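You operate a simulated robot arm through the tools that you are given. There is no shell and no other tool.

Carry out the task below with a simulated robot arm. There is one attempt and no reset: what you move stays moved.

## Task
Crank the three onions on the rollers through the sizer.
Fine: swing the orange stop bar open first; each onion ends in the bay of its width; crank back home and close the bar. Where these are worked on the way, their far stop is far enough and under half their travel is too little: orange stop bar.

Only the result counts: the job must be done as asked and must still hold three seconds after the hand-in. Knocking over, shifting, dropping, spilling or breaking anything else fails it.

## Robot
A 7-joint arm with a two-finger gripper, fixed in place. Base frame: the origin is at the foot of the arm, x ahead of it, y to its left, z up. Lengths are in mm, angles in rad, forces in N, time in s.
With the tool pointing down near the work surface it reaches from about 340 to 720 mm from the base axis. Its first joint turns from -1.152 to 1.152 rad. Payload 2.45 kg.
The tool frame sits at the grasp point between the pads (the TCP): z along the fingers, y along the line on which they close. The tips reach 26 mm beyond it. The gripper opens to 96 mm. The gripper's body begins 69 mm behind the TCP.
Orientation is told as [roll, pitch, yaw] about the base's x, y, z axes, in that order, counted from this pose: with the fingers straight down and closing along the base's y, the tool's x points along the base's -x, its y along +y and its z along -z.

## Interface
- The arm moves only by the tool drive_tool. Its arguments are lists of equal length, an entry for each row: "hand": the opening, from 0 (shut) to 1 (fully open); "travel": the shift along the tool's x, y, z in units of 50 mm (1.0 is 50 mm), a list of three; "turn": the turn, a rotation vector about the tool's x, y, z in units of 4 degrees (1.0 is 4 degrees), a list of three. In form: {"hand": [hand, ...], "travel": [[dx, dy, dz], ...], "turn": [[rx, ry, rz], ...]}. A call has 1 to 20 rows; each row shifts and turns the commanded pose from where the row before left it, along the tool's axes as they then stand. A call with a number of a shift or a turn outside -1 to 1 is refused whole. A row lasts 0.2 s, in which the tool goes at most 50 mm and 0.15 rad; a call with a longer step from one row to the next is refused whole, and so is a gripper value outside its range. Where a pose cannot be reached the arm comes as near as it can. A force on the tool above 50 N (or 10 N above the force at the start of the call, whichever is more), or a blocked arm, ends the call early, and 0.2 s more pass. The fingers move at their own pace and stop on an object; they squeeze with about 31 N. The grip force told is the motor's: it shows also when the fingers shut on nothing. Time passes only in rows, and 0.2 s behind the last, so rows that do not move let the fingers close. It gives the time, the measured TCP pose, the force on the tool (base axes), the opening and the grip force at its end, in the units of the frame above (readings bear some noise), with the torque about the TCP (base axes, N m) and any sound that the robot's microphone picked up.
- Cameras (640 x 400 px; columns grow to the right, rows downward): "scene" is fixed at [164.1, -393.6, 1418]; the picture's right is [0.78, -0.62, 0.00], its down [-0.38, -0.48, -0.79] and it looks along [0.49, 0.62, -0.61] (base axes); focal length 326 px, centre (320, 200). "wrist" rides on the gripper at [82, 3, -98] in the tool frame; the picture's right is [-0.04, 1.00, 0.00], its down [-0.73, -0.03, -0.68] and it looks along [-0.68, -0.03, 0.73] (tool axes); focal length 256 px, centre (320, 200). There is no depth. A picture from a camera that has moved, and an enlarged one, comes with that camera's place and axes in the base frame and with its lens.
- grab_frame(camera): a new picture of that camera. The clock stands still meanwhile.
- enlarge(camera, box): a new picture of the part [left, top, right, bottom] of that camera's present view, enlarged. The clock stands still meanwhile.
- job_done(): hands the job in; it is judged then, once.

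Nothing tells you positions but the pictures and the camera data. Unless the task says otherwise, let go and move clear before handing in.

The tools are called after "Request:" as a command line: name --argument value ..., lists and objects as JSON in quotes. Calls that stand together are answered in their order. drive_tool: Moves the arm, as the interface text tells. Its arguments: {"type":"object","properties":{"hand":{"type":"array"},"travel":{"type":"array"},"turn":{"type":"array"}},"required":["hand","travel","turn"]} The other tools are called the same way: grab_frame (camera) takes a picture; enlarge (camera, box) takes an enlarged picture of a part of a camera's view; job_done () hands the job in.

At the start:

```text
time: 0.0
position: [478.9, -57.2, 1117.4]
orientation: [0.0, 0.0, 0.0]
ft_force: [0.3, -0.5, -0.5]
wrist_torque: [-0.01, 0.02, -0.01]
grip_width: 96.1
gripper_force: 0.0
```

scene: 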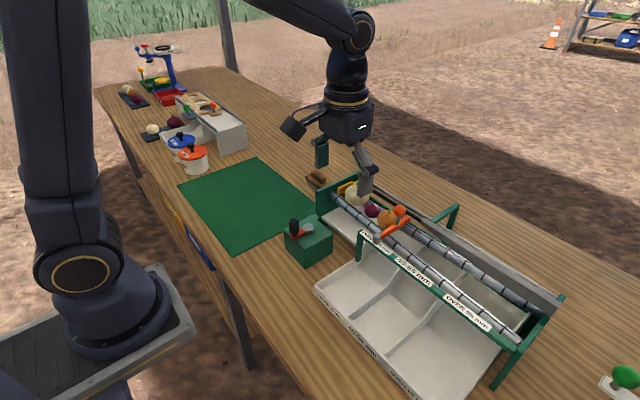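
wrist: 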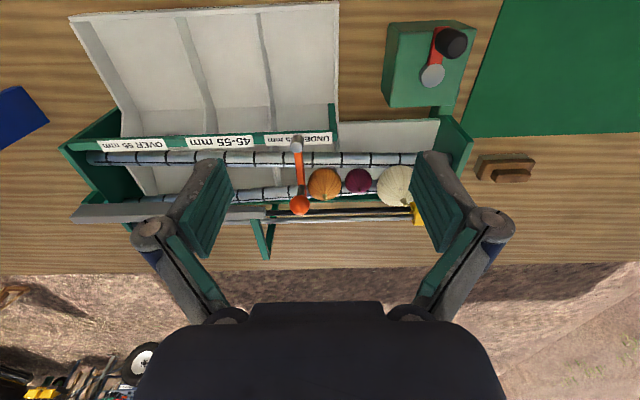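

I see an onion sizer with diverging rollers, three onions on the left (+y) end, an orange stop bar across the rollers, and a green gearbox with a crank. I'll enlarge the pictures to find positions first.

Request:
enlarge --camera "scene" --box '[270, 160, 430, 280]'

Request:
enlarge --camera "wrist" --box '[240, 100, 480, 250]'

Request:
enlarge --camera "wrist" --box '[370, 10, 500, 110]'

Request:
enlarge --camera "scene" --box '[300, 170, 580, 400]'

```text
3.33 times, centred on (350, 220) of scene
camera zoom: at [164.1, -393.6, 1418.0], right [0.78, -0.62, 0.0], down [-0.38, -0.48, -0.79], along [0.49, 0.62, -0.61], focal length 1088 px, centre (220, 133)
```

zoom: 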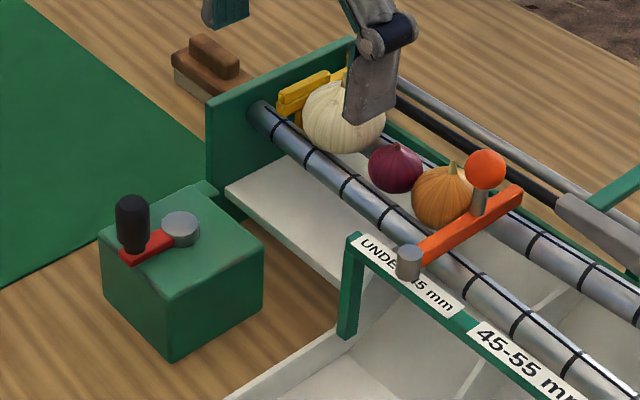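

```text
2.67 times, centred on (360, 175) of wrist
camera zoom: at [397.3, -54.7, 1215.5], right [0.04, 1.0, 0.0], down [0.73, -0.03, 0.68], along [0.68, -0.03, -0.73], focal length 683 px, centre (213, 267)
```

zoom: 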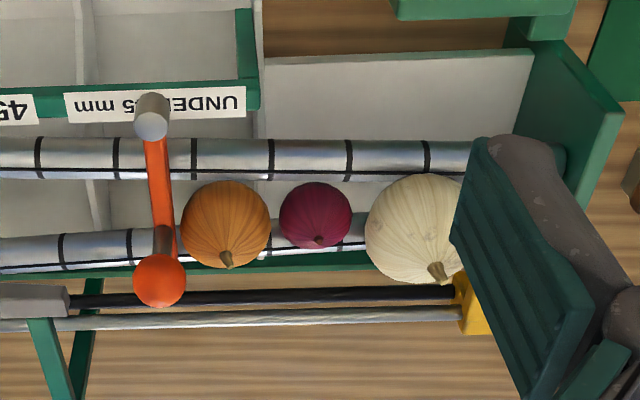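

```text
4.00 times, centred on (435, 60) of wrist
camera zoom: at [397.3, -54.7, 1215.5], right [0.04, 1.0, 0.0], down [0.73, -0.03, 0.68], along [0.68, -0.03, -0.73], focal length 1024 px, centre (-140, 760)
```

zoom: 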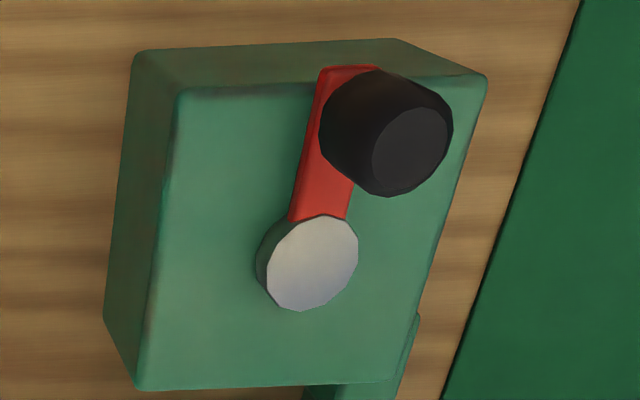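

```text
1.74 times, centred on (440, 285) of scene
camera zoom: at [164.1, -393.6, 1418.0], right [0.78, -0.62, 0.0], down [-0.38, -0.48, -0.79], along [0.49, 0.62, -0.61], focal length 568 px, centre (111, 52)
```

zoom: 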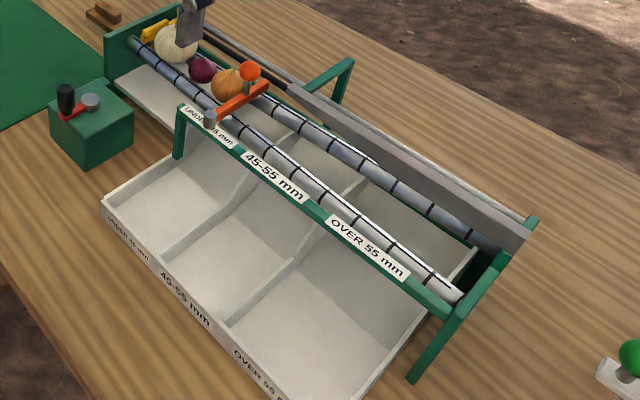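

The stop bar pivots at about (551, -88), and its knob is at about (613, -89, 991). The crank hub is near (502, 78) and its handle points to -x. I'll move above the stop bar knob and turn the gripper so it closes along x.

Request:
drive_tool --hand '[0.6, 0.6, 0.6, 0.6, 0.6]' --travel '[[-0.67, -0.16, 0.22], [-0.67, -0.16, 0.22], [-0.67, -0.16, 0.22], [-0.67, -0.16, 0.22], [0, 0, 0]]' --turn '[[0, 0, 0], [0, 0, 0], [0, 0, 0], [0, 0, 0], [0, 0, 0]]'

Request:
drive_tool --hand '[0.6, 0.6, 0.6, 0.6, 0.6, 0.6, 0.6, 0.6, 0.6, 0.6, 0.6, 0.6]' --travel '[[0, 0, 0], [0, 0, 0], [0, 0, 0], [0, 0, 0], [0, 0, 0], [0, 0, 0], [0, 0, 0], [0, 0, 0], [0, 0, 0], [0, 0, 0], [0, 0, 0], [0, 0, 0]]' --turn '[[0, 0, 1], [0, 0, 1], [0, 0, 1], [0, 0, 1], [0, 0, 1], [0, 0, 1], [0, 0, 1], [0, 0, 1], [0, 0, 1], [0, 0, 1], [0, 0, 1], [0, 0, 1]]'

Request:
drive_tool --hand '[0.6, 0.6, 0.6, 0.6, 0.6, 0.6, 0.6, 0.6, 0.6, 0.6, 0.6]' --travel '[[0, 0, 0], [0, 0, 0], [0, 0, 0], [0, 0, 0], [0, 0, 0], [0, 0, 0], [0, 0, 0], [0, 0, 0], [0, 0, 0], [0, 0, 0], [0, 0, 0]]' --turn '[[0, 0, 1], [0, 0, 1], [0, 0, 1], [0, 0, 1], [0, 0, 1], [0, 0, 1], [0, 0, 1], [0, 0, 1], [0, 0, 1], [0, 0, 1], [0, 0, 0.5]]'

Request:
grab_frame --camera "wrist"

Request:
grab_frame --camera "scene"

```text
time: 1.2
position: [614.4, -87.9, 1074.3]
orientation: [0.001, -0.001, -0.001]
ft_force: [0.6, 0.7, 0.7]
wrist_torque: [-0.01, 0.01, 0.05]
grip_width: 57.5
gripper_force: 0.1
```

```text
time: 3.8
position: [612.8, -88.6, 1073.6]
orientation: [0.0, 0.0, -0.84]
ft_force: [0.6, 0.8, 0.6]
wrist_torque: [-0.01, -0.02, 0.03]
grip_width: 57.4
gripper_force: 0.0
```

```text
time: 6.2
position: [614.8, -88.0, 1071.4]
orientation: [0.0, 0.0, -1.573]
ft_force: [0.1, -0.3, -0.8]
wrist_torque: [0.03, 0.02, -0.01]
grip_width: 57.9
gripper_force: 0.1
```

```text
taken
camera wrist: at [616.6, -8.2, 1171.2], right [1.0, -0.04, 0.0], down [-0.03, -0.73, 0.68], along [-0.03, -0.68, -0.73], focal length 256 px, centre (320, 200)
```

wrist: 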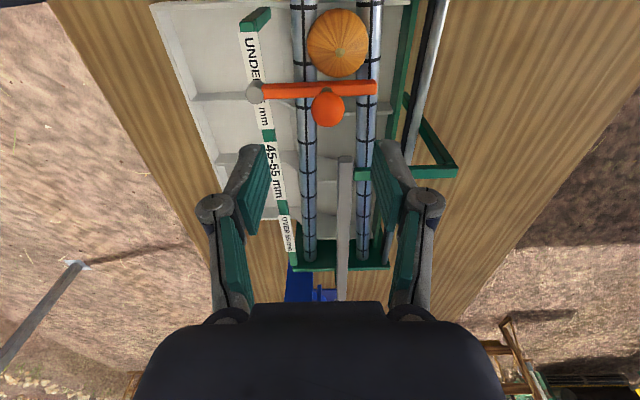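

```text
taken
```

scene: 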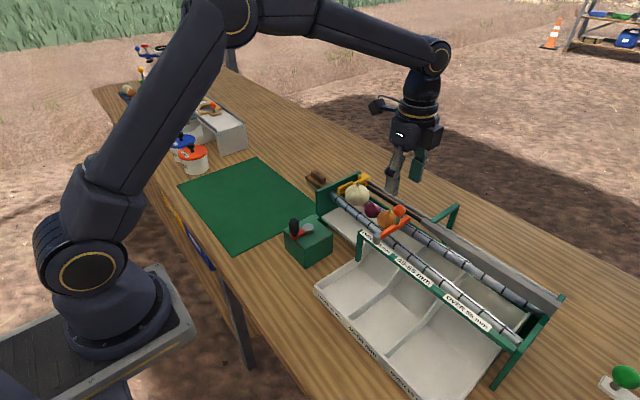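

The gripper is above the stop bar knob. I'll look closer to refine where the ball and bar are.

Request:
enlarge --camera "wrist" --box '[240, 10, 400, 130]'

Request:
enlarge --camera "scene" --box '[330, 170, 450, 260]'

```text
3.33 times, centred on (320, 70) of wrist
camera zoom: at [616.6, -8.2, 1171.2], right [1.0, -0.04, 0.0], down [-0.03, -0.73, 0.68], along [-0.03, -0.68, -0.73], focal length 853 px, centre (320, 633)
```

zoom: 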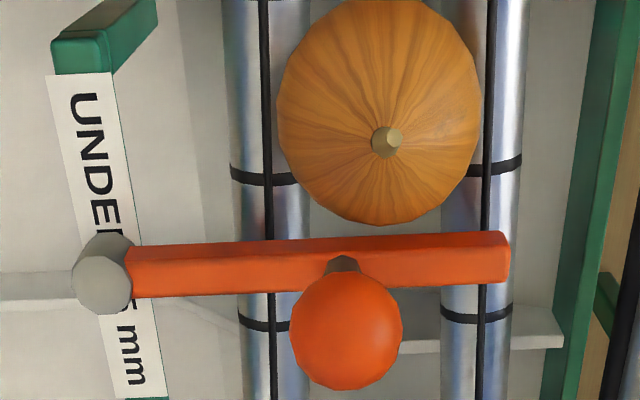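

```text
4.44 times, centred on (390, 215) of scene
camera zoom: at [164.1, -393.6, 1418.0], right [0.78, -0.62, 0.0], down [-0.38, -0.48, -0.79], along [0.49, 0.62, -0.61], focal length 1450 px, centre (9, 133)
```

zoom: 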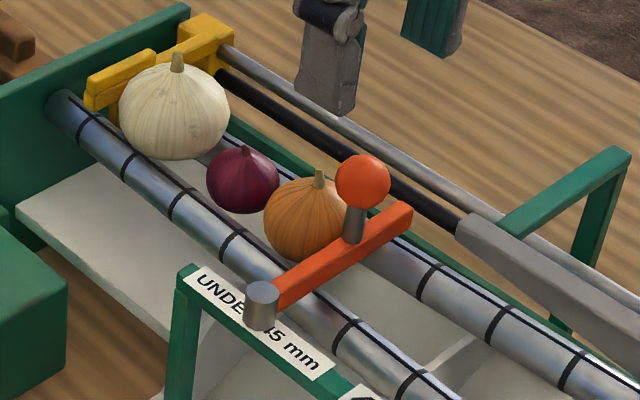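

The ball is at about (616, -88, 991), right below the tool. I'll lower so the fingers straddle it along x, then close.

Request:
drive_tool --hand '[0.6, 0.6, 0.6, 0.6, 0.6]' --travel '[[0, 0.04, 0.4], [0, 0, 0.4], [0, 0, 0.4], [0, 0, 0.3], [0, 0, 0]]' --turn '[[0, 0, 0], [0, 0, 0], [0, 0, 0], [0, 0, 0], [0, 0, 0]]'

Request:
enlarge --camera "scene" --box '[330, 170, 450, 260]'

Request:
grab_frame --camera "wrist"

```text
time: 7.4
position: [618.1, -89.2, 997.8]
orientation: [0.0, 0.0, -1.571]
ft_force: [-0.3, 0.3, -0.5]
wrist_torque: [-0.01, 0.02, 0.04]
grip_width: 57.5
gripper_force: 0.1
```

```text
4.44 times, centred on (390, 215) of scene
camera zoom: at [164.1, -393.6, 1418.0], right [0.78, -0.62, 0.0], down [-0.38, -0.48, -0.79], along [0.49, 0.62, -0.61], focal length 1450 px, centre (9, 133)
```

zoom: 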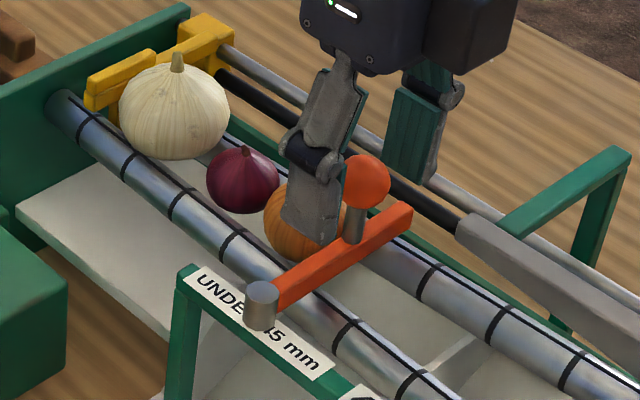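

```text
taken
camera wrist: at [620.1, -8.4, 1096.1], right [1.0, -0.04, 0.0], down [-0.03, -0.73, 0.68], along [-0.03, -0.68, -0.73], focal length 256 px, centre (320, 200)
```

wrist: 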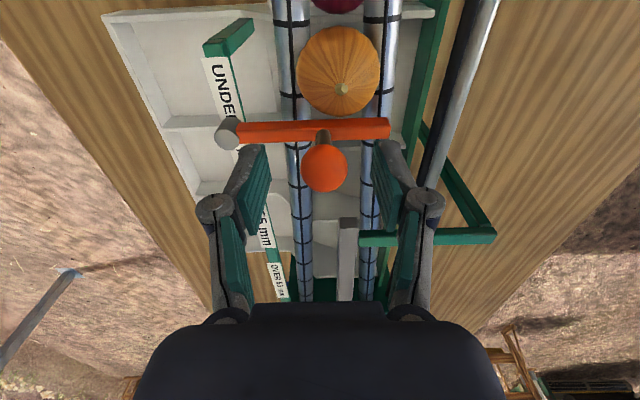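

The fingers straddle the ball. I'll shift 2 mm in +y and close on it.

Request:
drive_tool --hand '[0.6, 0.3, 0.1, 0.1, 0.1, 0.1, 0.1]' --travel '[[0.05, 0, 0.04], [0, 0, 0], [0, 0, 0], [0, 0, 0], [0, 0, 0], [0, 0, 0], [0, 0, 0]]' --turn '[[0, 0, 0], [0, 0, 0], [0, 0, 0], [0, 0, 0], [0, 0, 0], [0, 0, 0], [0, 0, 0]]'

Request:
grab_frame --camera "wrist"

```text
time: 9.0
position: [619.9, -87.3, 995.3]
orientation: [0.003, 0.001, -1.57]
ft_force: [23.7, 0.4, -3.1]
wrist_torque: [0.14, -0.25, 0.0]
grip_width: 24.4
gripper_force: 45.4
```

```text
taken
camera wrist: at [621.6, -6.3, 1094.7], right [1.0, -0.04, 0.01], down [-0.03, -0.73, 0.68], along [-0.02, -0.68, -0.73], focal length 256 px, centre (320, 200)
```

wrist: 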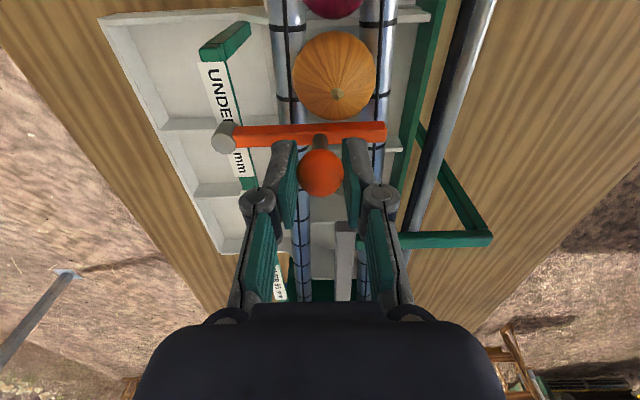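

I'm holding the ball at x≈620. I'll relieve the x offset and start swinging the bar toward -y, about the pivot near (559, -85), checking the force on the way.

Request:
drive_tool --hand '[0.1, 0.1, 0.1, 0.1, 0.1]' --travel '[[0, 0.04, 0], [-0.212, -0.018, 0], [-0.206, -0.056, 0], [-0.192, -0.09, 0], [0, 0, 0]]' --turn '[[0, 0, 0], [0, 0, 0], [0, 0, 0], [0, 0, 0], [0, 0, 0]]'

Request:
grab_frame --camera "wrist"

```text
time: 10.2
position: [612.3, -120.0, 996.9]
orientation: [0.009, -0.006, -1.571]
ft_force: [29.1, -13.0, -3.3]
wrist_torque: [0.1, -0.37, -0.26]
grip_width: 24.4
gripper_force: 44.9
```

```text
taken
camera wrist: at [614.5, -39.0, 1094.5], right [1.0, -0.04, 0.01], down [-0.04, -0.73, 0.68], along [-0.02, -0.68, -0.73], focal length 256 px, centre (320, 200)
```

wrist: 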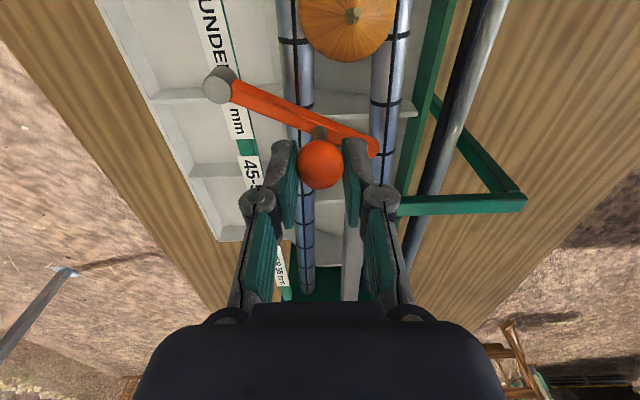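

The bar is swinging, and the radius looks nearer 68 mm with the pivot at about (552, -88). I'll continue the arc on that fit.

Request:
drive_tool --hand '[0.1, 0.1, 0.1, 0.1]' --travel '[[-0.25, -0.1, 0], [-0.17, -0.17, 0], [-0.136, -0.194, 0], [0, 0, 0]]' --turn '[[0, 0, 0], [0, 0, 0], [0, 0, 0], [0, 0, 0]]'

```text
time: 10.7
position: [610.8, -123.2, 996.3]
orientation: [0.022, 0.006, -1.556]
ft_force: [10.9, 0.2, -10.4]
wrist_torque: [-0.2, -0.18, -0.01]
grip_width: 24.4
gripper_force: 44.9
stopped in row 2: the force on the tool passed its limit at 58 N (the readings are from after the stop); the commanded pose is now the measured one
```

The move stopped on force. I'll check whether the bar has hit something.

Request:
enlarge --camera "scene" --box '[330, 170, 470, 270]'

Request:
enlarge --camera "wrist" --box '[190, 50, 430, 220]'

```text
4.00 times, centred on (400, 220) of scene
camera zoom: at [164.5, -393.6, 1417.9], right [0.78, -0.62, 0.0], down [-0.38, -0.48, -0.79], along [0.49, 0.62, -0.61], focal length 1305 px, centre (0, 120)
```

zoom: 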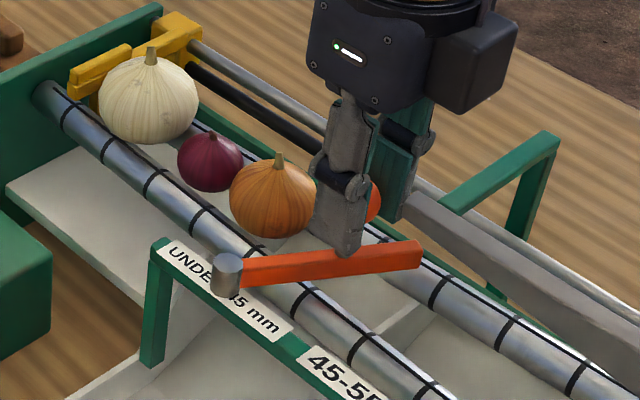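

```text
2.35 times, centred on (310, 135) of wrist
camera zoom: at [610.4, -43.4, 1095.7], right [1.0, -0.03, 0.02], down [-0.04, -0.74, 0.67], along [0.0, -0.67, -0.74], focal length 602 px, centre (344, 353)
```

zoom: 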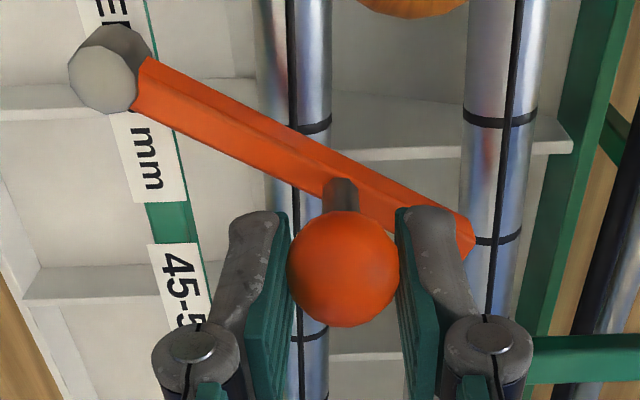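

The ball has slid off-centre in the pads by about 9 mm in y. It now sits at about (611, -115), and the pivot is near (561, -84) with a radius of about 58. I'll open, centre on the ball, and turn the gripper so the pads press along the swing direction.

Request:
drive_tool --hand '[0.3, 0.55, 0.55, 0.55, 0.55]' --travel '[[0, 0, 0], [0, 0, 0], [0.09, 0, 0], [0.08, 0, 0], [0, 0, 0]]' --turn '[[0, 0, 0], [0, 0, 0], [0, 0, 0], [0, 0, 0], [0, 0, 0]]'

Request:
drive_tool --hand '[0.55, 0.55, 0.55, 0.55, 0.55, 0.55, 0.55, 0.55, 0.55, 0.55, 0.55, 0.55]' --travel '[[0, 0, 0], [0, 0, 0], [0, 0, 0], [0, 0, 0], [0, 0, 0], [0, 0, 0], [0, 0, 0], [0, 0, 0], [0, 0, 0], [0, 0, 0], [0, 0, 0], [0, 0, 0]]' --turn '[[0, 0, -1], [0, 0, -1], [0, 0, -1], [0, 0, -1], [0, 0, -1], [0, 0, -1], [0, 0, -1], [0, 0, -1], [0, 0, -1], [0, 0, -1], [0, 0, -1], [0, 0, 0]]'

Request:
grab_frame --camera "wrist"

Request:
enlarge --camera "scene" --box '[330, 170, 470, 270]'

```text
time: 11.9
position: [610.5, -114.7, 997.1]
orientation: [0.02, 0.007, -1.558]
ft_force: [-0.4, -0.3, 0.7]
wrist_torque: [0.05, 0.01, -0.01]
grip_width: 52.5
gripper_force: 0.0
```

```text
time: 14.5
position: [610.1, -115.5, 996.7]
orientation: [0.021, -0.01, -0.791]
ft_force: [-0.5, -0.2, 0.0]
wrist_torque: [0.01, 0.02, 0.07]
grip_width: 52.6
gripper_force: 0.0
```

```text
taken
camera wrist: at [552.0, -56.8, 1094.7], right [0.74, 0.67, 0.02], down [0.48, -0.55, 0.69], along [0.47, -0.5, -0.73], focal length 256 px, centre (320, 200)
```

wrist: 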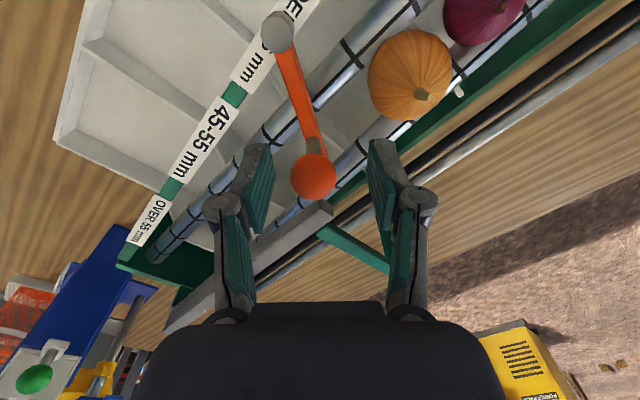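

```text
4.00 times, centred on (400, 220) of scene
camera zoom: at [164.1, -393.6, 1418.0], right [0.78, -0.62, 0.0], down [-0.38, -0.48, -0.79], along [0.49, 0.62, -0.61], focal length 1305 px, centre (0, 120)
```

zoom: 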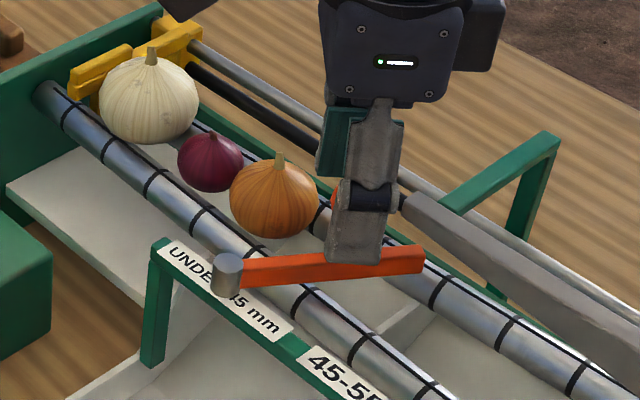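

The ball is now between the pads with a roughly tangential closing direction. I'll close and then swing in small arc steps.

Request:
drive_tool --hand '[0.3, 0.15, 0.15, 0.15, 0.15]' --travel '[[0, 0, 0.04], [0, 0, 0], [0, 0, 0], [0, 0, 0], [0, 0, 0]]' --turn '[[0, 0, 0], [0, 0, 0], [0, 0, 0], [0, 0, 0], [0, 0, 0]]'

Request:
drive_tool --hand '[0.15, 0.15, 0.15, 0.15, 0.15, 0.15, 0.15]' --travel '[[-0.023, -0.13, 0], [-0.008, -0.134, 0], [0.003, -0.103, 0], [0.013, -0.102, 0], [0.02, -0.1, 0], [0.03, -0.099, 0], [0, 0, 0]]' --turn '[[0, 0, 0], [0, 0, 0], [0, 0, 0], [0, 0, 0], [0, 0, 0], [0, 0, 0], [0, 0, 0]]'

Request:
grab_frame --camera "wrist"

```text
time: 15.7
position: [610.1, -115.6, 996.0]
orientation: [0.018, -0.011, -0.79]
ft_force: [-0.3, -0.2, 1.1]
wrist_torque: [0.01, 0.0, 0.03]
grip_width: 24.5
gripper_force: 44.5
```

```text
time: 17.3
position: [584.8, -137.9, 995.6]
orientation: [0.018, -0.01, -0.791]
ft_force: [5.7, 1.6, -1.2]
wrist_torque: [0.07, -0.11, -0.29]
grip_width: 24.1
gripper_force: 45.2
```

```text
taken
camera wrist: at [526.9, -79.0, 1093.0], right [0.74, 0.67, 0.02], down [0.48, -0.55, 0.69], along [0.47, -0.5, -0.73], focal length 256 px, centre (320, 200)
```

wrist: 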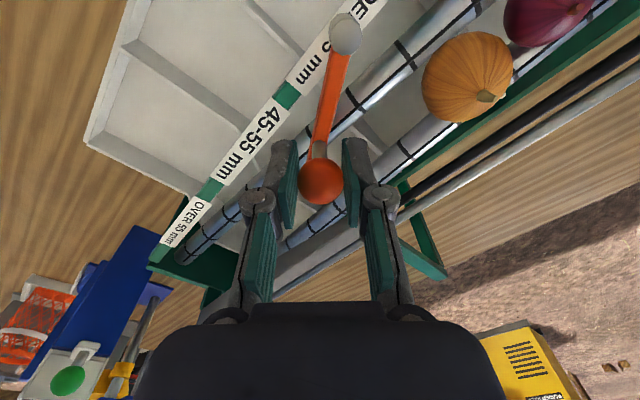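

It's swinging smoothly with low force. I'll continue to about 95° or the stop.

Request:
drive_tool --hand '[0.15, 0.15, 0.15, 0.15, 0.15, 0.15]' --travel '[[0.039, -0.093, 0], [0.046, -0.092, 0], [0.056, -0.088, 0], [0.061, -0.082, 0], [0.069, -0.075, 0], [0, 0, 0]]' --turn '[[0, 0, 0], [0, 0, 0], [0, 0, 0], [0, 0, 0], [0, 0, 0], [0, 0, 0]]'

Request:
grab_frame --camera "wrist"

```text
time: 18.7
position: [560.3, -143.3, 994.8]
orientation: [0.022, -0.012, -0.79]
ft_force: [5.3, 4.2, 6.2]
wrist_torque: [-0.19, -0.42, -0.31]
grip_width: 24.3
gripper_force: 44.8
```

```text
taken
camera wrist: at [502.0, -85.0, 1092.6], right [0.74, 0.67, 0.02], down [0.48, -0.55, 0.69], along [0.47, -0.5, -0.73], focal length 256 px, centre (320, 200)
```

wrist: 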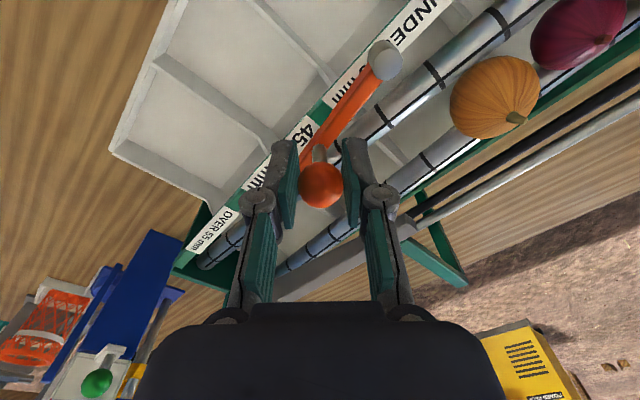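

The bar is nearly parallel to the front rail. I'll push gently further to find the far stop.

Request:
drive_tool --hand '[0.15, 0.15, 0.15, 0.15, 0.15]' --travel '[[0.074, -0.07, 0], [0.081, -0.063, 0], [0.087, -0.057, 0], [0.091, -0.047, 0], [0, 0, 0]]' --turn '[[0, 0, 0], [0, 0, 0], [0, 0, 0], [0, 0, 0], [0, 0, 0]]'

Request:
grab_frame --camera "wrist"

```text
time: 19.9
position: [539.3, -140.1, 991.2]
orientation: [0.014, -0.006, -0.793]
ft_force: [-0.1, -0.7, -0.9]
wrist_torque: [-0.05, 0.01, 0.02]
grip_width: 14.3
gripper_force: 0.0
```

```text
taken
camera wrist: at [482.1, -81.5, 1089.8], right [0.74, 0.67, 0.02], down [0.48, -0.55, 0.68], along [0.47, -0.5, -0.73], focal length 256 px, centre (320, 200)
```

wrist: 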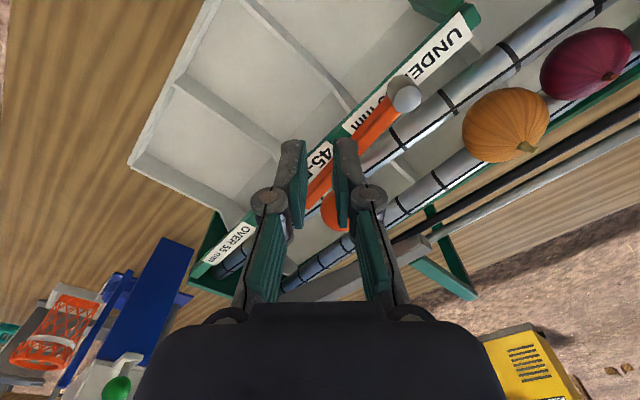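

The bar reached its far stop and the ball slipped out of the pads, which is fine. I'll rise and check the bar.

Request:
drive_tool --hand '[0.15, 0.15, 0.15, 0.15]' --travel '[[0, 0, -0.5], [0, 0, -0.8], [0, 0, -0.8], [0, 0, 0]]' --turn '[[0, 0, 0], [0, 0, 0], [0, 0, 0], [0, 0, 0]]'

Request:
grab_frame --camera "scene"

Request:
grab_frame --camera "wrist"

```text
time: 20.9
position: [536.3, -138.4, 1096.7]
orientation: [0.019, -0.009, -0.79]
ft_force: [1.3, 0.5, -0.2]
wrist_torque: [0.02, -0.01, 0.01]
grip_width: 14.7
gripper_force: 0.0
```

```text
taken
```

scene: 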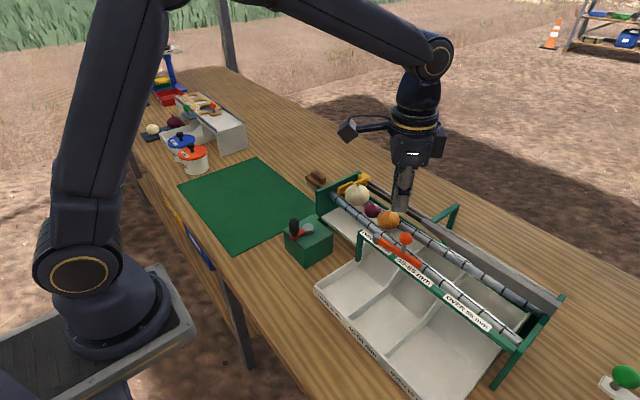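

```text
taken
camera wrist: at [479.0, -80.1, 1194.1], right [0.74, 0.67, 0.02], down [0.48, -0.55, 0.69], along [0.47, -0.5, -0.73], focal length 256 px, centre (320, 200)
```

wrist: 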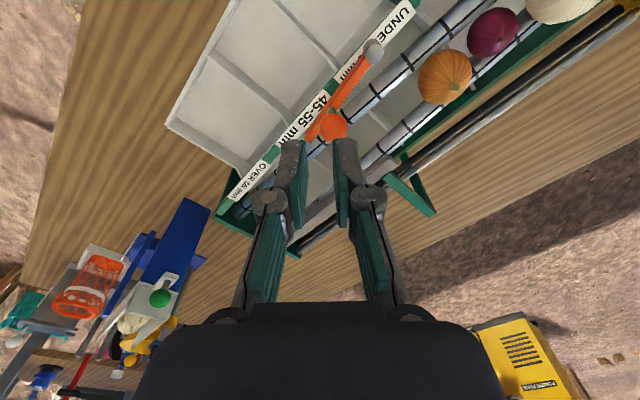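

The bar is fully open along the rail. Next I'll go over to the crank, turn the gripper back to yaw 0 and look closely.

Request:
drive_tool --hand '[0.5, 0.5, 0.5, 0.5, 0.5, 0.5, 0.5]' --travel '[[0.62, 0.31, 0], [0.62, 0.31, 0], [0.62, 0.31, 0], [0.62, 0.31, 0], [0.62, 0.31, 0], [0.62, 0.31, 0], [0, 0, 0]]' --turn '[[0, 0, 0], [0, 0, 0], [0, 0, 0], [0, 0, 0], [0, 0, 0], [0, 0, 0], [0, 0, 0]]'

Request:
drive_tool --hand '[0.5, 0.5, 0.5, 0.5, 0.5, 0.5, 0.5, 0.5, 0.5, 0.5, 0.5, 0.5, 0.5]' --travel '[[0, 0, 0], [0, 0, 0], [0, 0, 0], [0, 0, 0], [0, 0, 0], [0, 0, 0], [0, 0, 0], [0, 0, 0], [0, 0, 0], [0, 0, 0], [0, 0, 0], [0, 0, 0], [0, 0, 0]]' --turn '[[0, 0, -1], [0, 0, -1], [0, 0, -1], [0, 0, -1], [0, 0, -1], [0, 0, -1], [0, 0, -1], [0, 0, -1], [0, 0, -1], [0, 0, -1], [0, 0, -1], [0, 0, -0.3], [0, 0, 0]]'

Request:
grab_frame --camera "wrist"

Request:
enlarge --camera "scene" --box '[270, 200, 350, 280]'

```text
time: 22.5
position: [475.1, 56.9, 1097.5]
orientation: [0.019, -0.011, -0.791]
ft_force: [0.8, -0.6, 0.5]
wrist_torque: [-0.01, -0.01, -0.01]
grip_width: 48.3
gripper_force: 0.0
```

```text
time: 25.3
position: [474.3, 57.4, 1098.0]
orientation: [0.006, -0.022, -0.002]
ft_force: [-0.8, 0.0, 0.5]
wrist_torque: [0.03, 0.02, -0.01]
grip_width: 47.9
gripper_force: 0.0
```

```text
taken
camera wrist: at [388.8, 58.9, 1194.8], right [0.04, 1.0, 0.01], down [0.72, -0.04, 0.69], along [0.69, -0.02, -0.72], focal length 256 px, centre (320, 200)
```

wrist: 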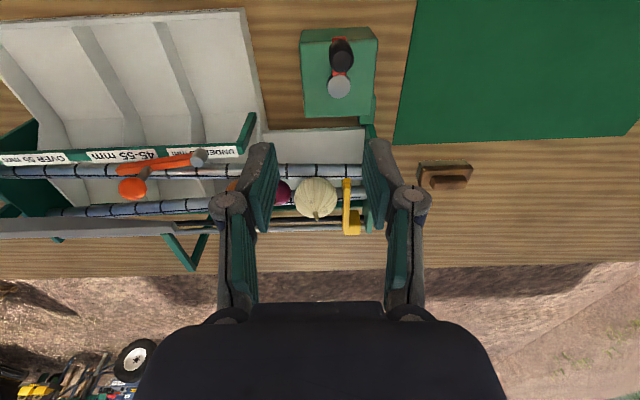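

```text
5.00 times, centred on (310, 240) of scene
camera zoom: at [164.1, -393.6, 1418.0], right [0.78, -0.62, 0.0], down [-0.38, -0.48, -0.79], along [0.49, 0.62, -0.61], focal length 1632 px, centre (370, 0)
```

zoom: 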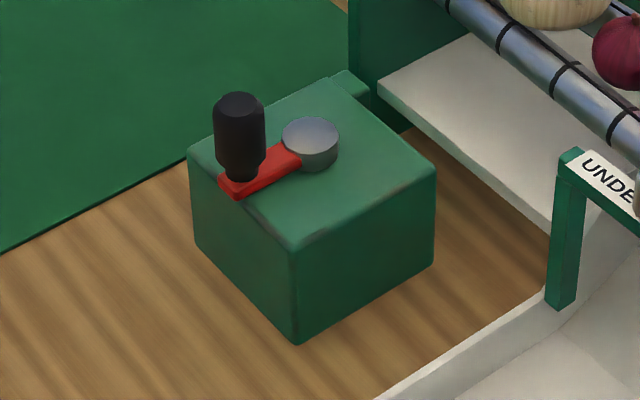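

I'll move closer above the crank handle for a better estimate.

Request:
drive_tool --hand '[0.5, 0.5, 0.5, 0.5]' --travel '[[0.1, 0.2, 0.8], [0, 0.2, 0.8], [0, 0, 0], [0, 0, 0]]' --turn '[[0, 0, 0], [0, 0, 0], [0, 0, 0], [0, 0, 0]]'

Request:
enlarge --camera "wrist" --box '[240, 20, 440, 180]'

Request:
grab_frame --camera "scene"

```text
time: 26.3
position: [469.8, 79.3, 1019.8]
orientation: [0.007, -0.021, 0.0]
ft_force: [0.4, -0.3, 0.7]
wrist_torque: [0.02, -0.01, -0.01]
grip_width: 47.9
gripper_force: 0.1
```

```text
2.50 times, centred on (340, 100) of wrist
camera zoom: at [385.1, 81.7, 1115.6], right [0.04, 1.0, 0.01], down [0.72, -0.04, 0.69], along [0.69, -0.02, -0.72], focal length 640 px, centre (270, 450)
```

zoom: 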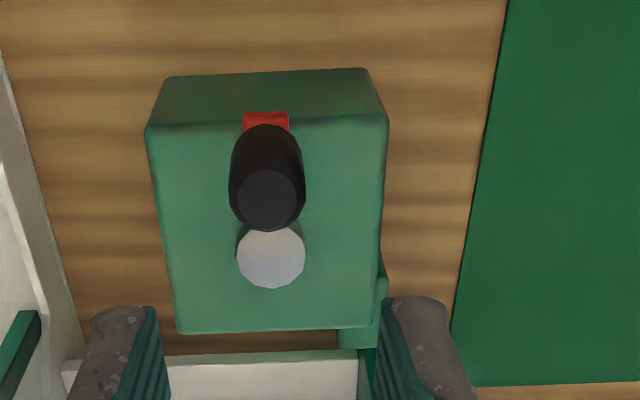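

```text
taken
```

scene: 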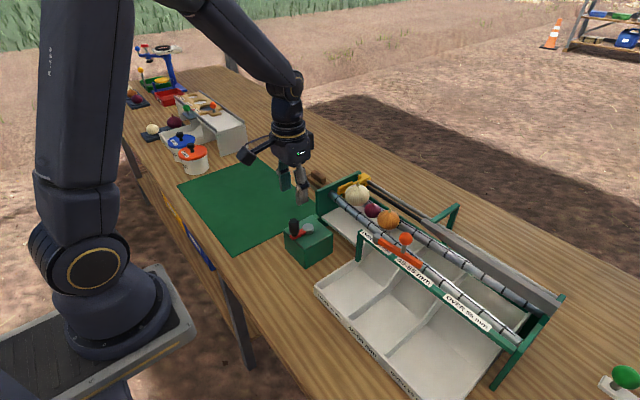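

The crank hub is at about (506, 80, 878) and the knob top at about (466, 80, 921), so the radius is about 41. I'll level the tool and lower around the knob.

Request:
drive_tool --hand '[0.5, 0.5, 0.5, 0.5, 0.5]' --travel '[[0.08, 0, 0], [0, 0, 0.5], [0, 0, 0.5], [0, 0, 0.3], [0, 0, 0]]' --turn '[[0.1, 0.3, 0], [0, 0, 0], [0, 0, 0], [0, 0, 0], [0, 0, 0]]'

Request:
grab_frame --camera "wrist"

Request:
enlarge --camera "scene" --box '[270, 190, 350, 270]'

```text
time: 27.5
position: [465.7, 77.0, 954.0]
orientation: [0.002, -0.001, -0.001]
ft_force: [0.6, -0.2, -0.3]
wrist_torque: [-0.02, 0.0, 0.02]
grip_width: 47.8
gripper_force: 0.1
```

```text
taken
camera wrist: at [383.5, 80.3, 1052.8], right [0.04, 1.0, 0.0], down [0.73, -0.03, 0.68], along [0.68, -0.03, -0.73], focal length 256 px, centre (320, 200)
```

wrist: 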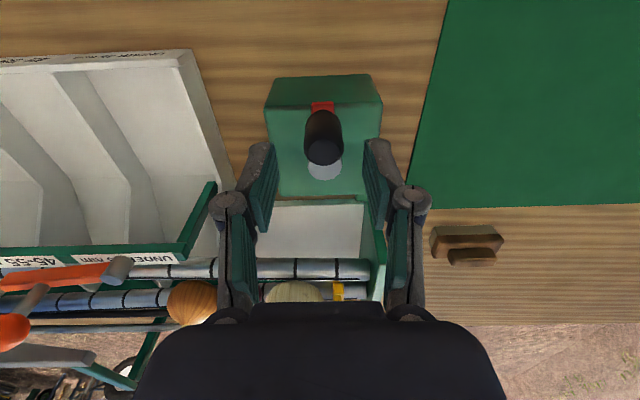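

```text
5.00 times, centred on (310, 230) of scene
camera zoom: at [164.1, -393.6, 1418.0], right [0.78, -0.62, 0.0], down [-0.38, -0.48, -0.79], along [0.49, 0.62, -0.61], focal length 1632 px, centre (370, 50)
```

zoom: 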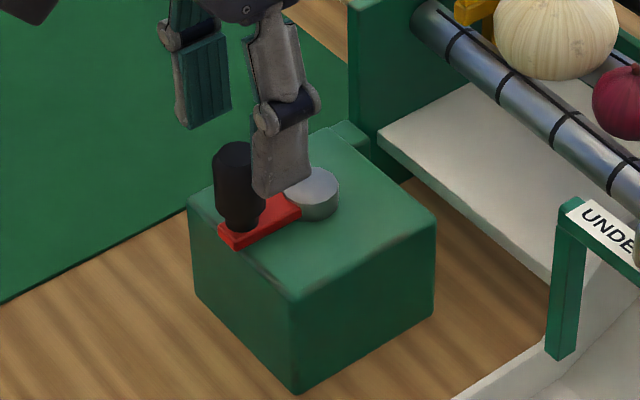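

It's well aligned. I'll lower 43 mm and close on the knob.

Request:
drive_tool --hand '[0.5, 0.5, 0.5, 0.3, 0.15, 0.15, 0.15, 0.15]' --travel '[[0, 0.03, 0.43], [0, 0, 0.43], [0, 0, 0], [0, 0, 0], [0, 0, 0], [0, 0, 0], [0, 0, 0], [0, 0, 0]]' --turn '[[0, 0, 0], [0, 0, 0], [0, 0, 0], [0, 0, 0], [0, 0, 0], [0, 0, 0], [0, 0, 0], [0, 0, 0]]'

Request:
grab_frame --camera "wrist"

Request:
enlarge --camera "scene" --box '[270, 190, 350, 270]'

```text
time: 29.3
position: [467.5, 80.7, 911.4]
orientation: [0.0, 0.001, -0.001]
ft_force: [1.1, 2.0, -5.3]
wrist_torque: [0.0, -0.16, 0.01]
grip_width: 23.3
gripper_force: 44.9
```

```text
taken
camera wrist: at [383.8, 82.4, 1009.4], right [0.04, 1.0, 0.0], down [0.73, -0.03, 0.68], along [0.68, -0.03, -0.73], focal length 256 px, centre (320, 200)
```

wrist: 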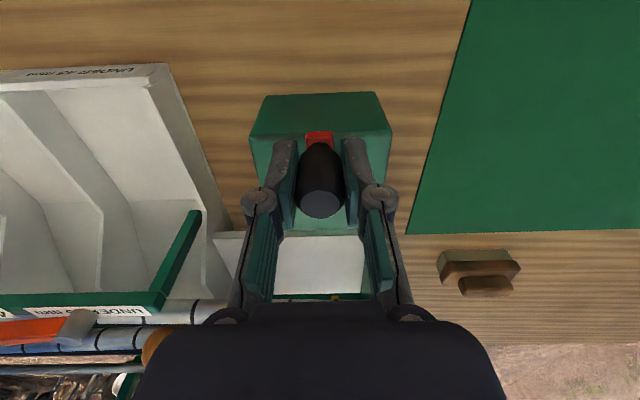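

```text
5.00 times, centred on (310, 230) of scene
camera zoom: at [164.2, -393.5, 1418.0], right [0.78, -0.62, 0.0], down [-0.38, -0.48, -0.79], along [0.49, 0.62, -0.61], focal length 1632 px, centre (370, 50)
```

zoom: 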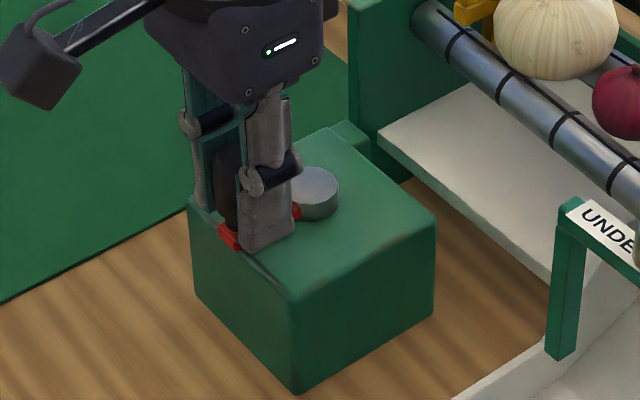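

I'm holding the knob. I'll test turning clockwise (knob toward +y first) by about 20°.

Request:
drive_tool --hand '[0.15, 0.15, 0.15, 0.15, 0.15]' --travel '[[-0.003, 0.07, 0], [-0.009, 0.07, 0], [-0.016, 0.069, 0], [-0.021, 0.068, 0], [0, 0, 0]]' --turn '[[0, 0, 0], [0, 0, 0], [0, 0, 0], [0, 0, 0], [0, 0, 0]]'

Request:
enlarge --camera "scene" --box '[270, 160, 390, 270]'

```text
time: 30.5
position: [468.9, 94.8, 911.2]
orientation: [0.001, 0.002, -0.002]
ft_force: [2.2, -0.7, -18.1]
wrist_torque: [0.0, -0.76, 0.02]
grip_width: 22.9
gripper_force: 44.6
```

```text
3.64 times, centred on (330, 215) of scene
camera zoom: at [164.4, -393.5, 1417.9], right [0.78, -0.62, 0.0], down [-0.38, -0.48, -0.79], along [0.49, 0.62, -0.61], focal length 1187 px, centre (284, 146)
```

zoom: 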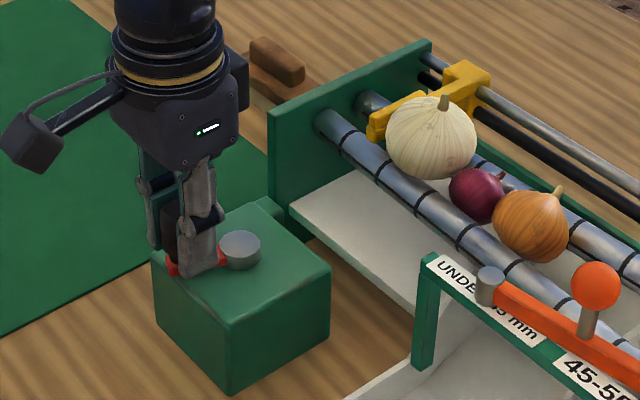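

Clockwise turns freely and the pusher advances, so that is forward. I'll continue clockwise in small steps to about 70°.

Request:
drive_tool --hand '[0.15, 0.15, 0.15, 0.15, 0.15, 0.15, 0.15, 0.15, 0.15, 0.15, 0.15, 0.15, 0.15, 0.15, 0.15, 0.15]' --travel '[[-0.0331, 0.0781, 0.02], [-0.0411, 0.0742, 0], [-0.0486, 0.0695, 0], [-0.0556, 0.064, 0], [-0.062, 0.0578, 0], [-0.0677, 0.051, 0], [-0.0727, 0.0437, 0], [-0.0769, 0.0358, 0], [-0.0802, 0.0276, 0], [-0.0826, 0.0191, 0], [-0.0842, 0.0103, 0], [-0.0848, 0.0015, 0], [-0.0845, -0.0074, 0], [-0.0832, -0.0162, 0], [-0.0811, -0.0248, 0], [0, 0, 0]]' --turn '[[0, 0, 0], [0, 0, 0], [0, 0, 0], [0, 0, 0], [0, 0, 0], [0, 0, 0], [0, 0, 0], [0, 0, 0], [0, 0, 0], [0, 0, 0], [0, 0, 0], [0, 0, 0], [0, 0, 0], [0, 0, 0], [0, 0, 0], [0, 0, 0]]'

Request:
enlarge --camera "scene" --box '[270, 160, 430, 280]'

Request:
grab_frame --camera "wrist"

```text
time: 33.9
position: [519.1, 118.1, 909.9]
orientation: [0.001, -0.001, -0.002]
ft_force: [-2.0, -2.8, 34.7]
wrist_torque: [-0.13, 0.26, -0.01]
grip_width: 23.1
gripper_force: 44.9
```

```text
3.33 times, centred on (350, 220) of scene
camera zoom: at [163.5, -393.8, 1418.0], right [0.78, -0.62, 0.0], down [-0.38, -0.48, -0.79], along [0.49, 0.62, -0.61], focal length 1088 px, centre (220, 133)
```

zoom: 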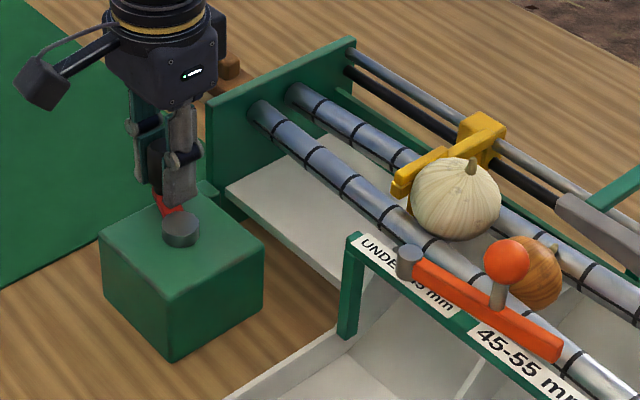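

```text
taken
camera wrist: at [437.0, 120.2, 1008.7], right [0.04, 1.0, 0.0], down [0.73, -0.03, 0.68], along [0.68, -0.03, -0.73], focal length 256 px, centre (320, 200)
```

wrist: 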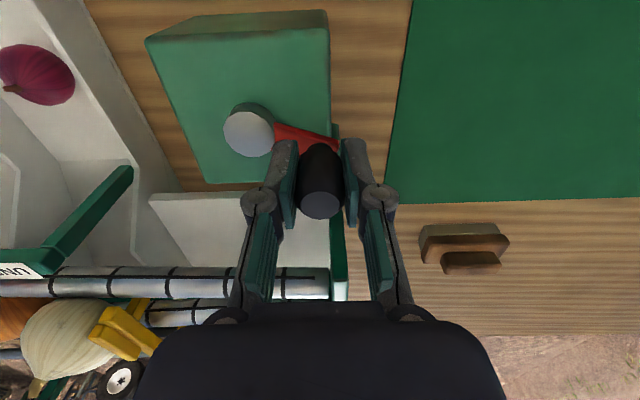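

The purple onion has dropped into the under-45 bay. A fingertip now presses on the crank arm (about 35 N up), so I'll open briefly, rise 5 mm and regrip.

Request:
drive_tool --hand '[0.32, 0.32, 0.32, 0.15, 0.15, 0.15]' --travel '[[0, 0, 0], [0, 0, -0.1], [0, 0, 0], [0, 0, 0], [0, 0, 0], [0, 0, 0]]' --turn '[[0, 0, 0], [0, 0, 0], [0, 0, 0], [0, 0, 0], [0, 0, 0], [0, 0, 0]]'

Request:
grab_frame --camera "scene"

```text
time: 35.3
position: [519.6, 117.5, 914.4]
orientation: [0.0, 0.003, -0.001]
ft_force: [-1.6, 1.1, -6.5]
wrist_torque: [0.02, 0.03, -0.02]
grip_width: 23.4
gripper_force: 45.8
```

```text
taken
```

scene: 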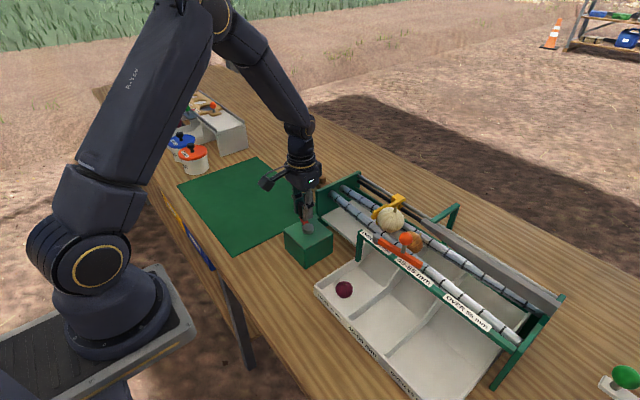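

The regrip is clean. I'll continue clockwise from 70° to about -20°.

Request:
drive_tool --hand '[0.15, 0.15, 0.15, 0.15, 0.15, 0.15, 0.15, 0.15, 0.15, 0.15, 0.15, 0.15, 0.15, 0.15, 0.15, 0.15]' --travel '[[-0.0781, -0.0331, 0], [-0.0742, -0.0411, 0], [-0.0695, -0.0486, 0], [-0.064, -0.0556, 0], [-0.0578, -0.062, 0], [-0.051, -0.0677, 0], [-0.0437, -0.0727, 0], [-0.0358, -0.0769, 0], [-0.0276, -0.0802, 0], [-0.0191, -0.0826, 0], [-0.0103, -0.0842, 0], [-0.0015, -0.0848, 0], [0.0074, -0.0845, 0], [0.0162, -0.0832, 0], [0.0248, -0.0811, 0], [0, 0, 0]]' --turn '[[0, 0, 0], [0, 0, 0], [0, 0, 0], [0, 0, 0], [0, 0, 0], [0, 0, 0], [0, 0, 0], [0, 0, 0], [0, 0, 0], [0, 0, 0], [0, 0, 0], [0, 0, 0], [0, 0, 0], [0, 0, 0], [0, 0, 0], [0, 0, 0]]'

Request:
enlarge --camera "scene" --box '[270, 160, 510, 340]'

Request:
grab_frame --camera "wrist"

```text
time: 38.7
position: [543.8, 64.5, 913.2]
orientation: [-0.001, 0.003, -0.003]
ft_force: [-12.1, 4.9, -17.1]
wrist_torque: [0.1, 1.1, 0.01]
grip_width: 23.2
gripper_force: 45.0
```

```text
2.22 times, centred on (390, 250) of scene
camera zoom: at [164.1, -393.4, 1418.0], right [0.78, -0.62, 0.0], down [-0.38, -0.48, -0.79], along [0.49, 0.62, -0.61], focal length 725 px, centre (164, 89)
```

zoom: 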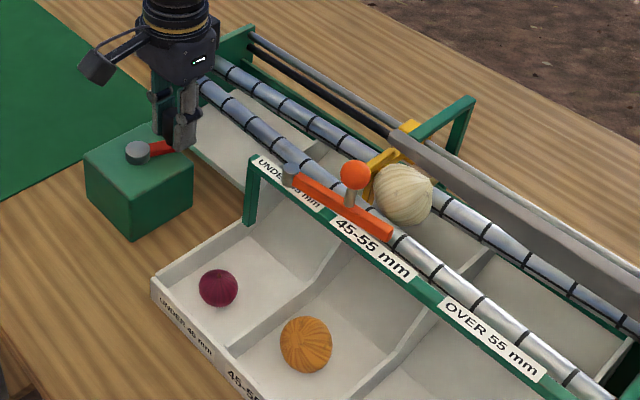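

```text
taken
camera wrist: at [461.5, 68.1, 1013.2], right [0.04, 1.0, 0.0], down [0.74, -0.03, 0.68], along [0.68, -0.03, -0.74], focal length 256 px, centre (320, 200)
```

wrist: 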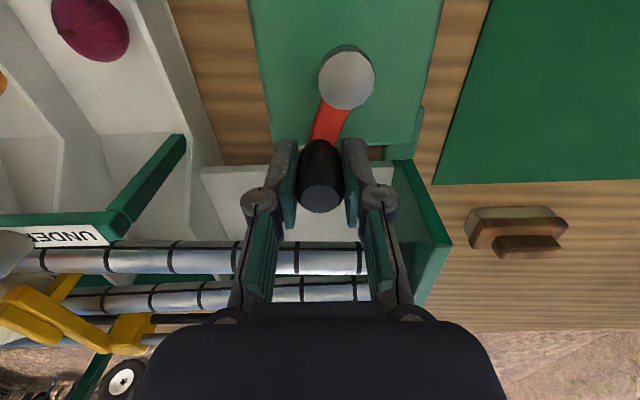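

The orange onion is in the 45–55 bay and the white one is still travelling. I'll continue clockwise from -20° to about -110°.

Request:
drive_tool --hand '[0.15, 0.15, 0.15, 0.15, 0.15, 0.15, 0.15, 0.15, 0.15, 0.15, 0.15, 0.15, 0.15, 0.15, 0.15, 0.15]' --travel '[[0.0531, -0.0781, 0], [0.0411, -0.0742, 0], [0.0486, -0.0695, 0], [0.0556, -0.064, 0], [0.062, -0.0578, 0], [0.0677, -0.051, 0], [0.0727, -0.0437, 0], [0.0769, -0.0358, 0], [0.0802, -0.0276, 0], [0.0826, -0.0191, 0], [0.0842, -0.0103, 0], [0.0848, -0.0015, 0], [0.0845, 0.0074, 0], [0.0832, 0.0162, 0], [0.0811, 0.0248, 0], [0, 0, 0]]' --turn '[[0, 0, 0], [0, 0, 0], [0, 0, 0], [0, 0, 0], [0, 0, 0], [0, 0, 0], [0, 0, 0], [0, 0, 0], [0, 0, 0], [0, 0, 0], [0, 0, 0], [0, 0, 0], [0, 0, 0], [0, 0, 0], [0, 0, 0], [0, 0, 0]]'

Request:
enlarge --camera "scene" --box '[290, 180, 570, 390]'

Request:
grab_frame --camera "wrist"

```text
time: 42.1
position: [492.6, 42.6, 916.0]
orientation: [0.001, -0.002, 0.0]
ft_force: [7.6, 20.9, -28.4]
wrist_torque: [0.45, -0.41, -0.03]
grip_width: 23.2
gripper_force: 44.8
```

```text
1.90 times, centred on (430, 285) of scene
camera zoom: at [164.7, -393.0, 1418.0], right [0.78, -0.62, 0.0], down [-0.38, -0.48, -0.79], along [0.49, 0.62, -0.61], focal length 622 px, centre (110, 38)
```

zoom: 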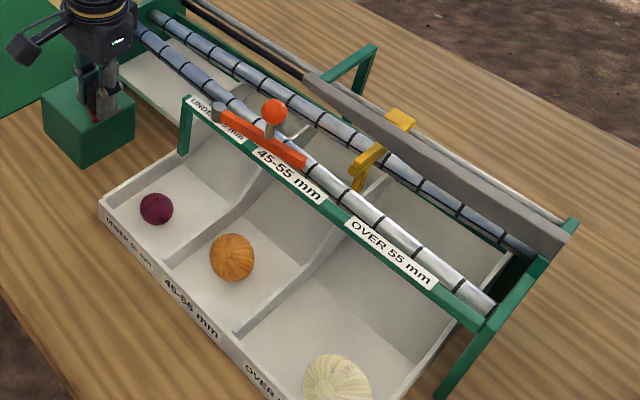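

```text
taken
camera wrist: at [409.9, 44.6, 1013.3], right [0.04, 1.0, 0.0], down [0.73, -0.03, 0.68], along [0.68, -0.03, -0.73], focal length 256 px, centre (320, 200)
```

wrist: 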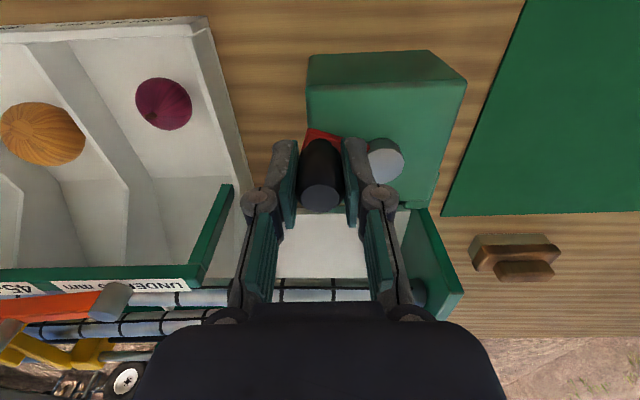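

All three onions are in their bays. Now I'll crank back counter-clockwise the same way, starting with a small correction to relieve the force.

Request:
drive_tool --hand '[0.15, 0.15, 0.15, 0.15, 0.15, 0.15, 0.15, 0.15, 0.15, 0.15, 0.15, 0.15, 0.15, 0.15, 0.15, 0.15, 0.15]' --travel '[[0, 0.03, 0.03], [-0.0811, -0.0248, 0], [-0.0832, -0.0162, 0], [-0.0845, -0.0074, 0], [-0.0848, 0.0015, 0], [-0.0842, 0.0103, 0], [-0.0826, 0.0191, 0], [-0.0802, 0.0276, 0], [-0.0769, 0.0358, 0], [-0.0727, 0.0437, 0], [-0.0677, 0.051, 0], [-0.062, 0.0578, 0], [-0.0556, 0.064, 0], [-0.0486, 0.0695, 0], [-0.0411, 0.0742, 0], [-0.0331, 0.0781, 0], [0, 0, 0]]' --turn '[[0, 0, 0], [0, 0, 0], [0, 0, 0], [0, 0, 0], [0, 0, 0], [0, 0, 0], [0, 0, 0], [0, 0, 0], [0, 0, 0], [0, 0, 0], [0, 0, 0], [0, 0, 0], [0, 0, 0], [0, 0, 0], [0, 0, 0], [0, 0, 0], [0, 0, 0]]'

```text
time: 45.7
position: [544.6, 66.5, 913.1]
orientation: [0.0, 0.002, -0.003]
ft_force: [-0.3, 0.5, 23.9]
wrist_torque: [0.01, -0.24, -0.05]
grip_width: 23.1
gripper_force: 44.9
```

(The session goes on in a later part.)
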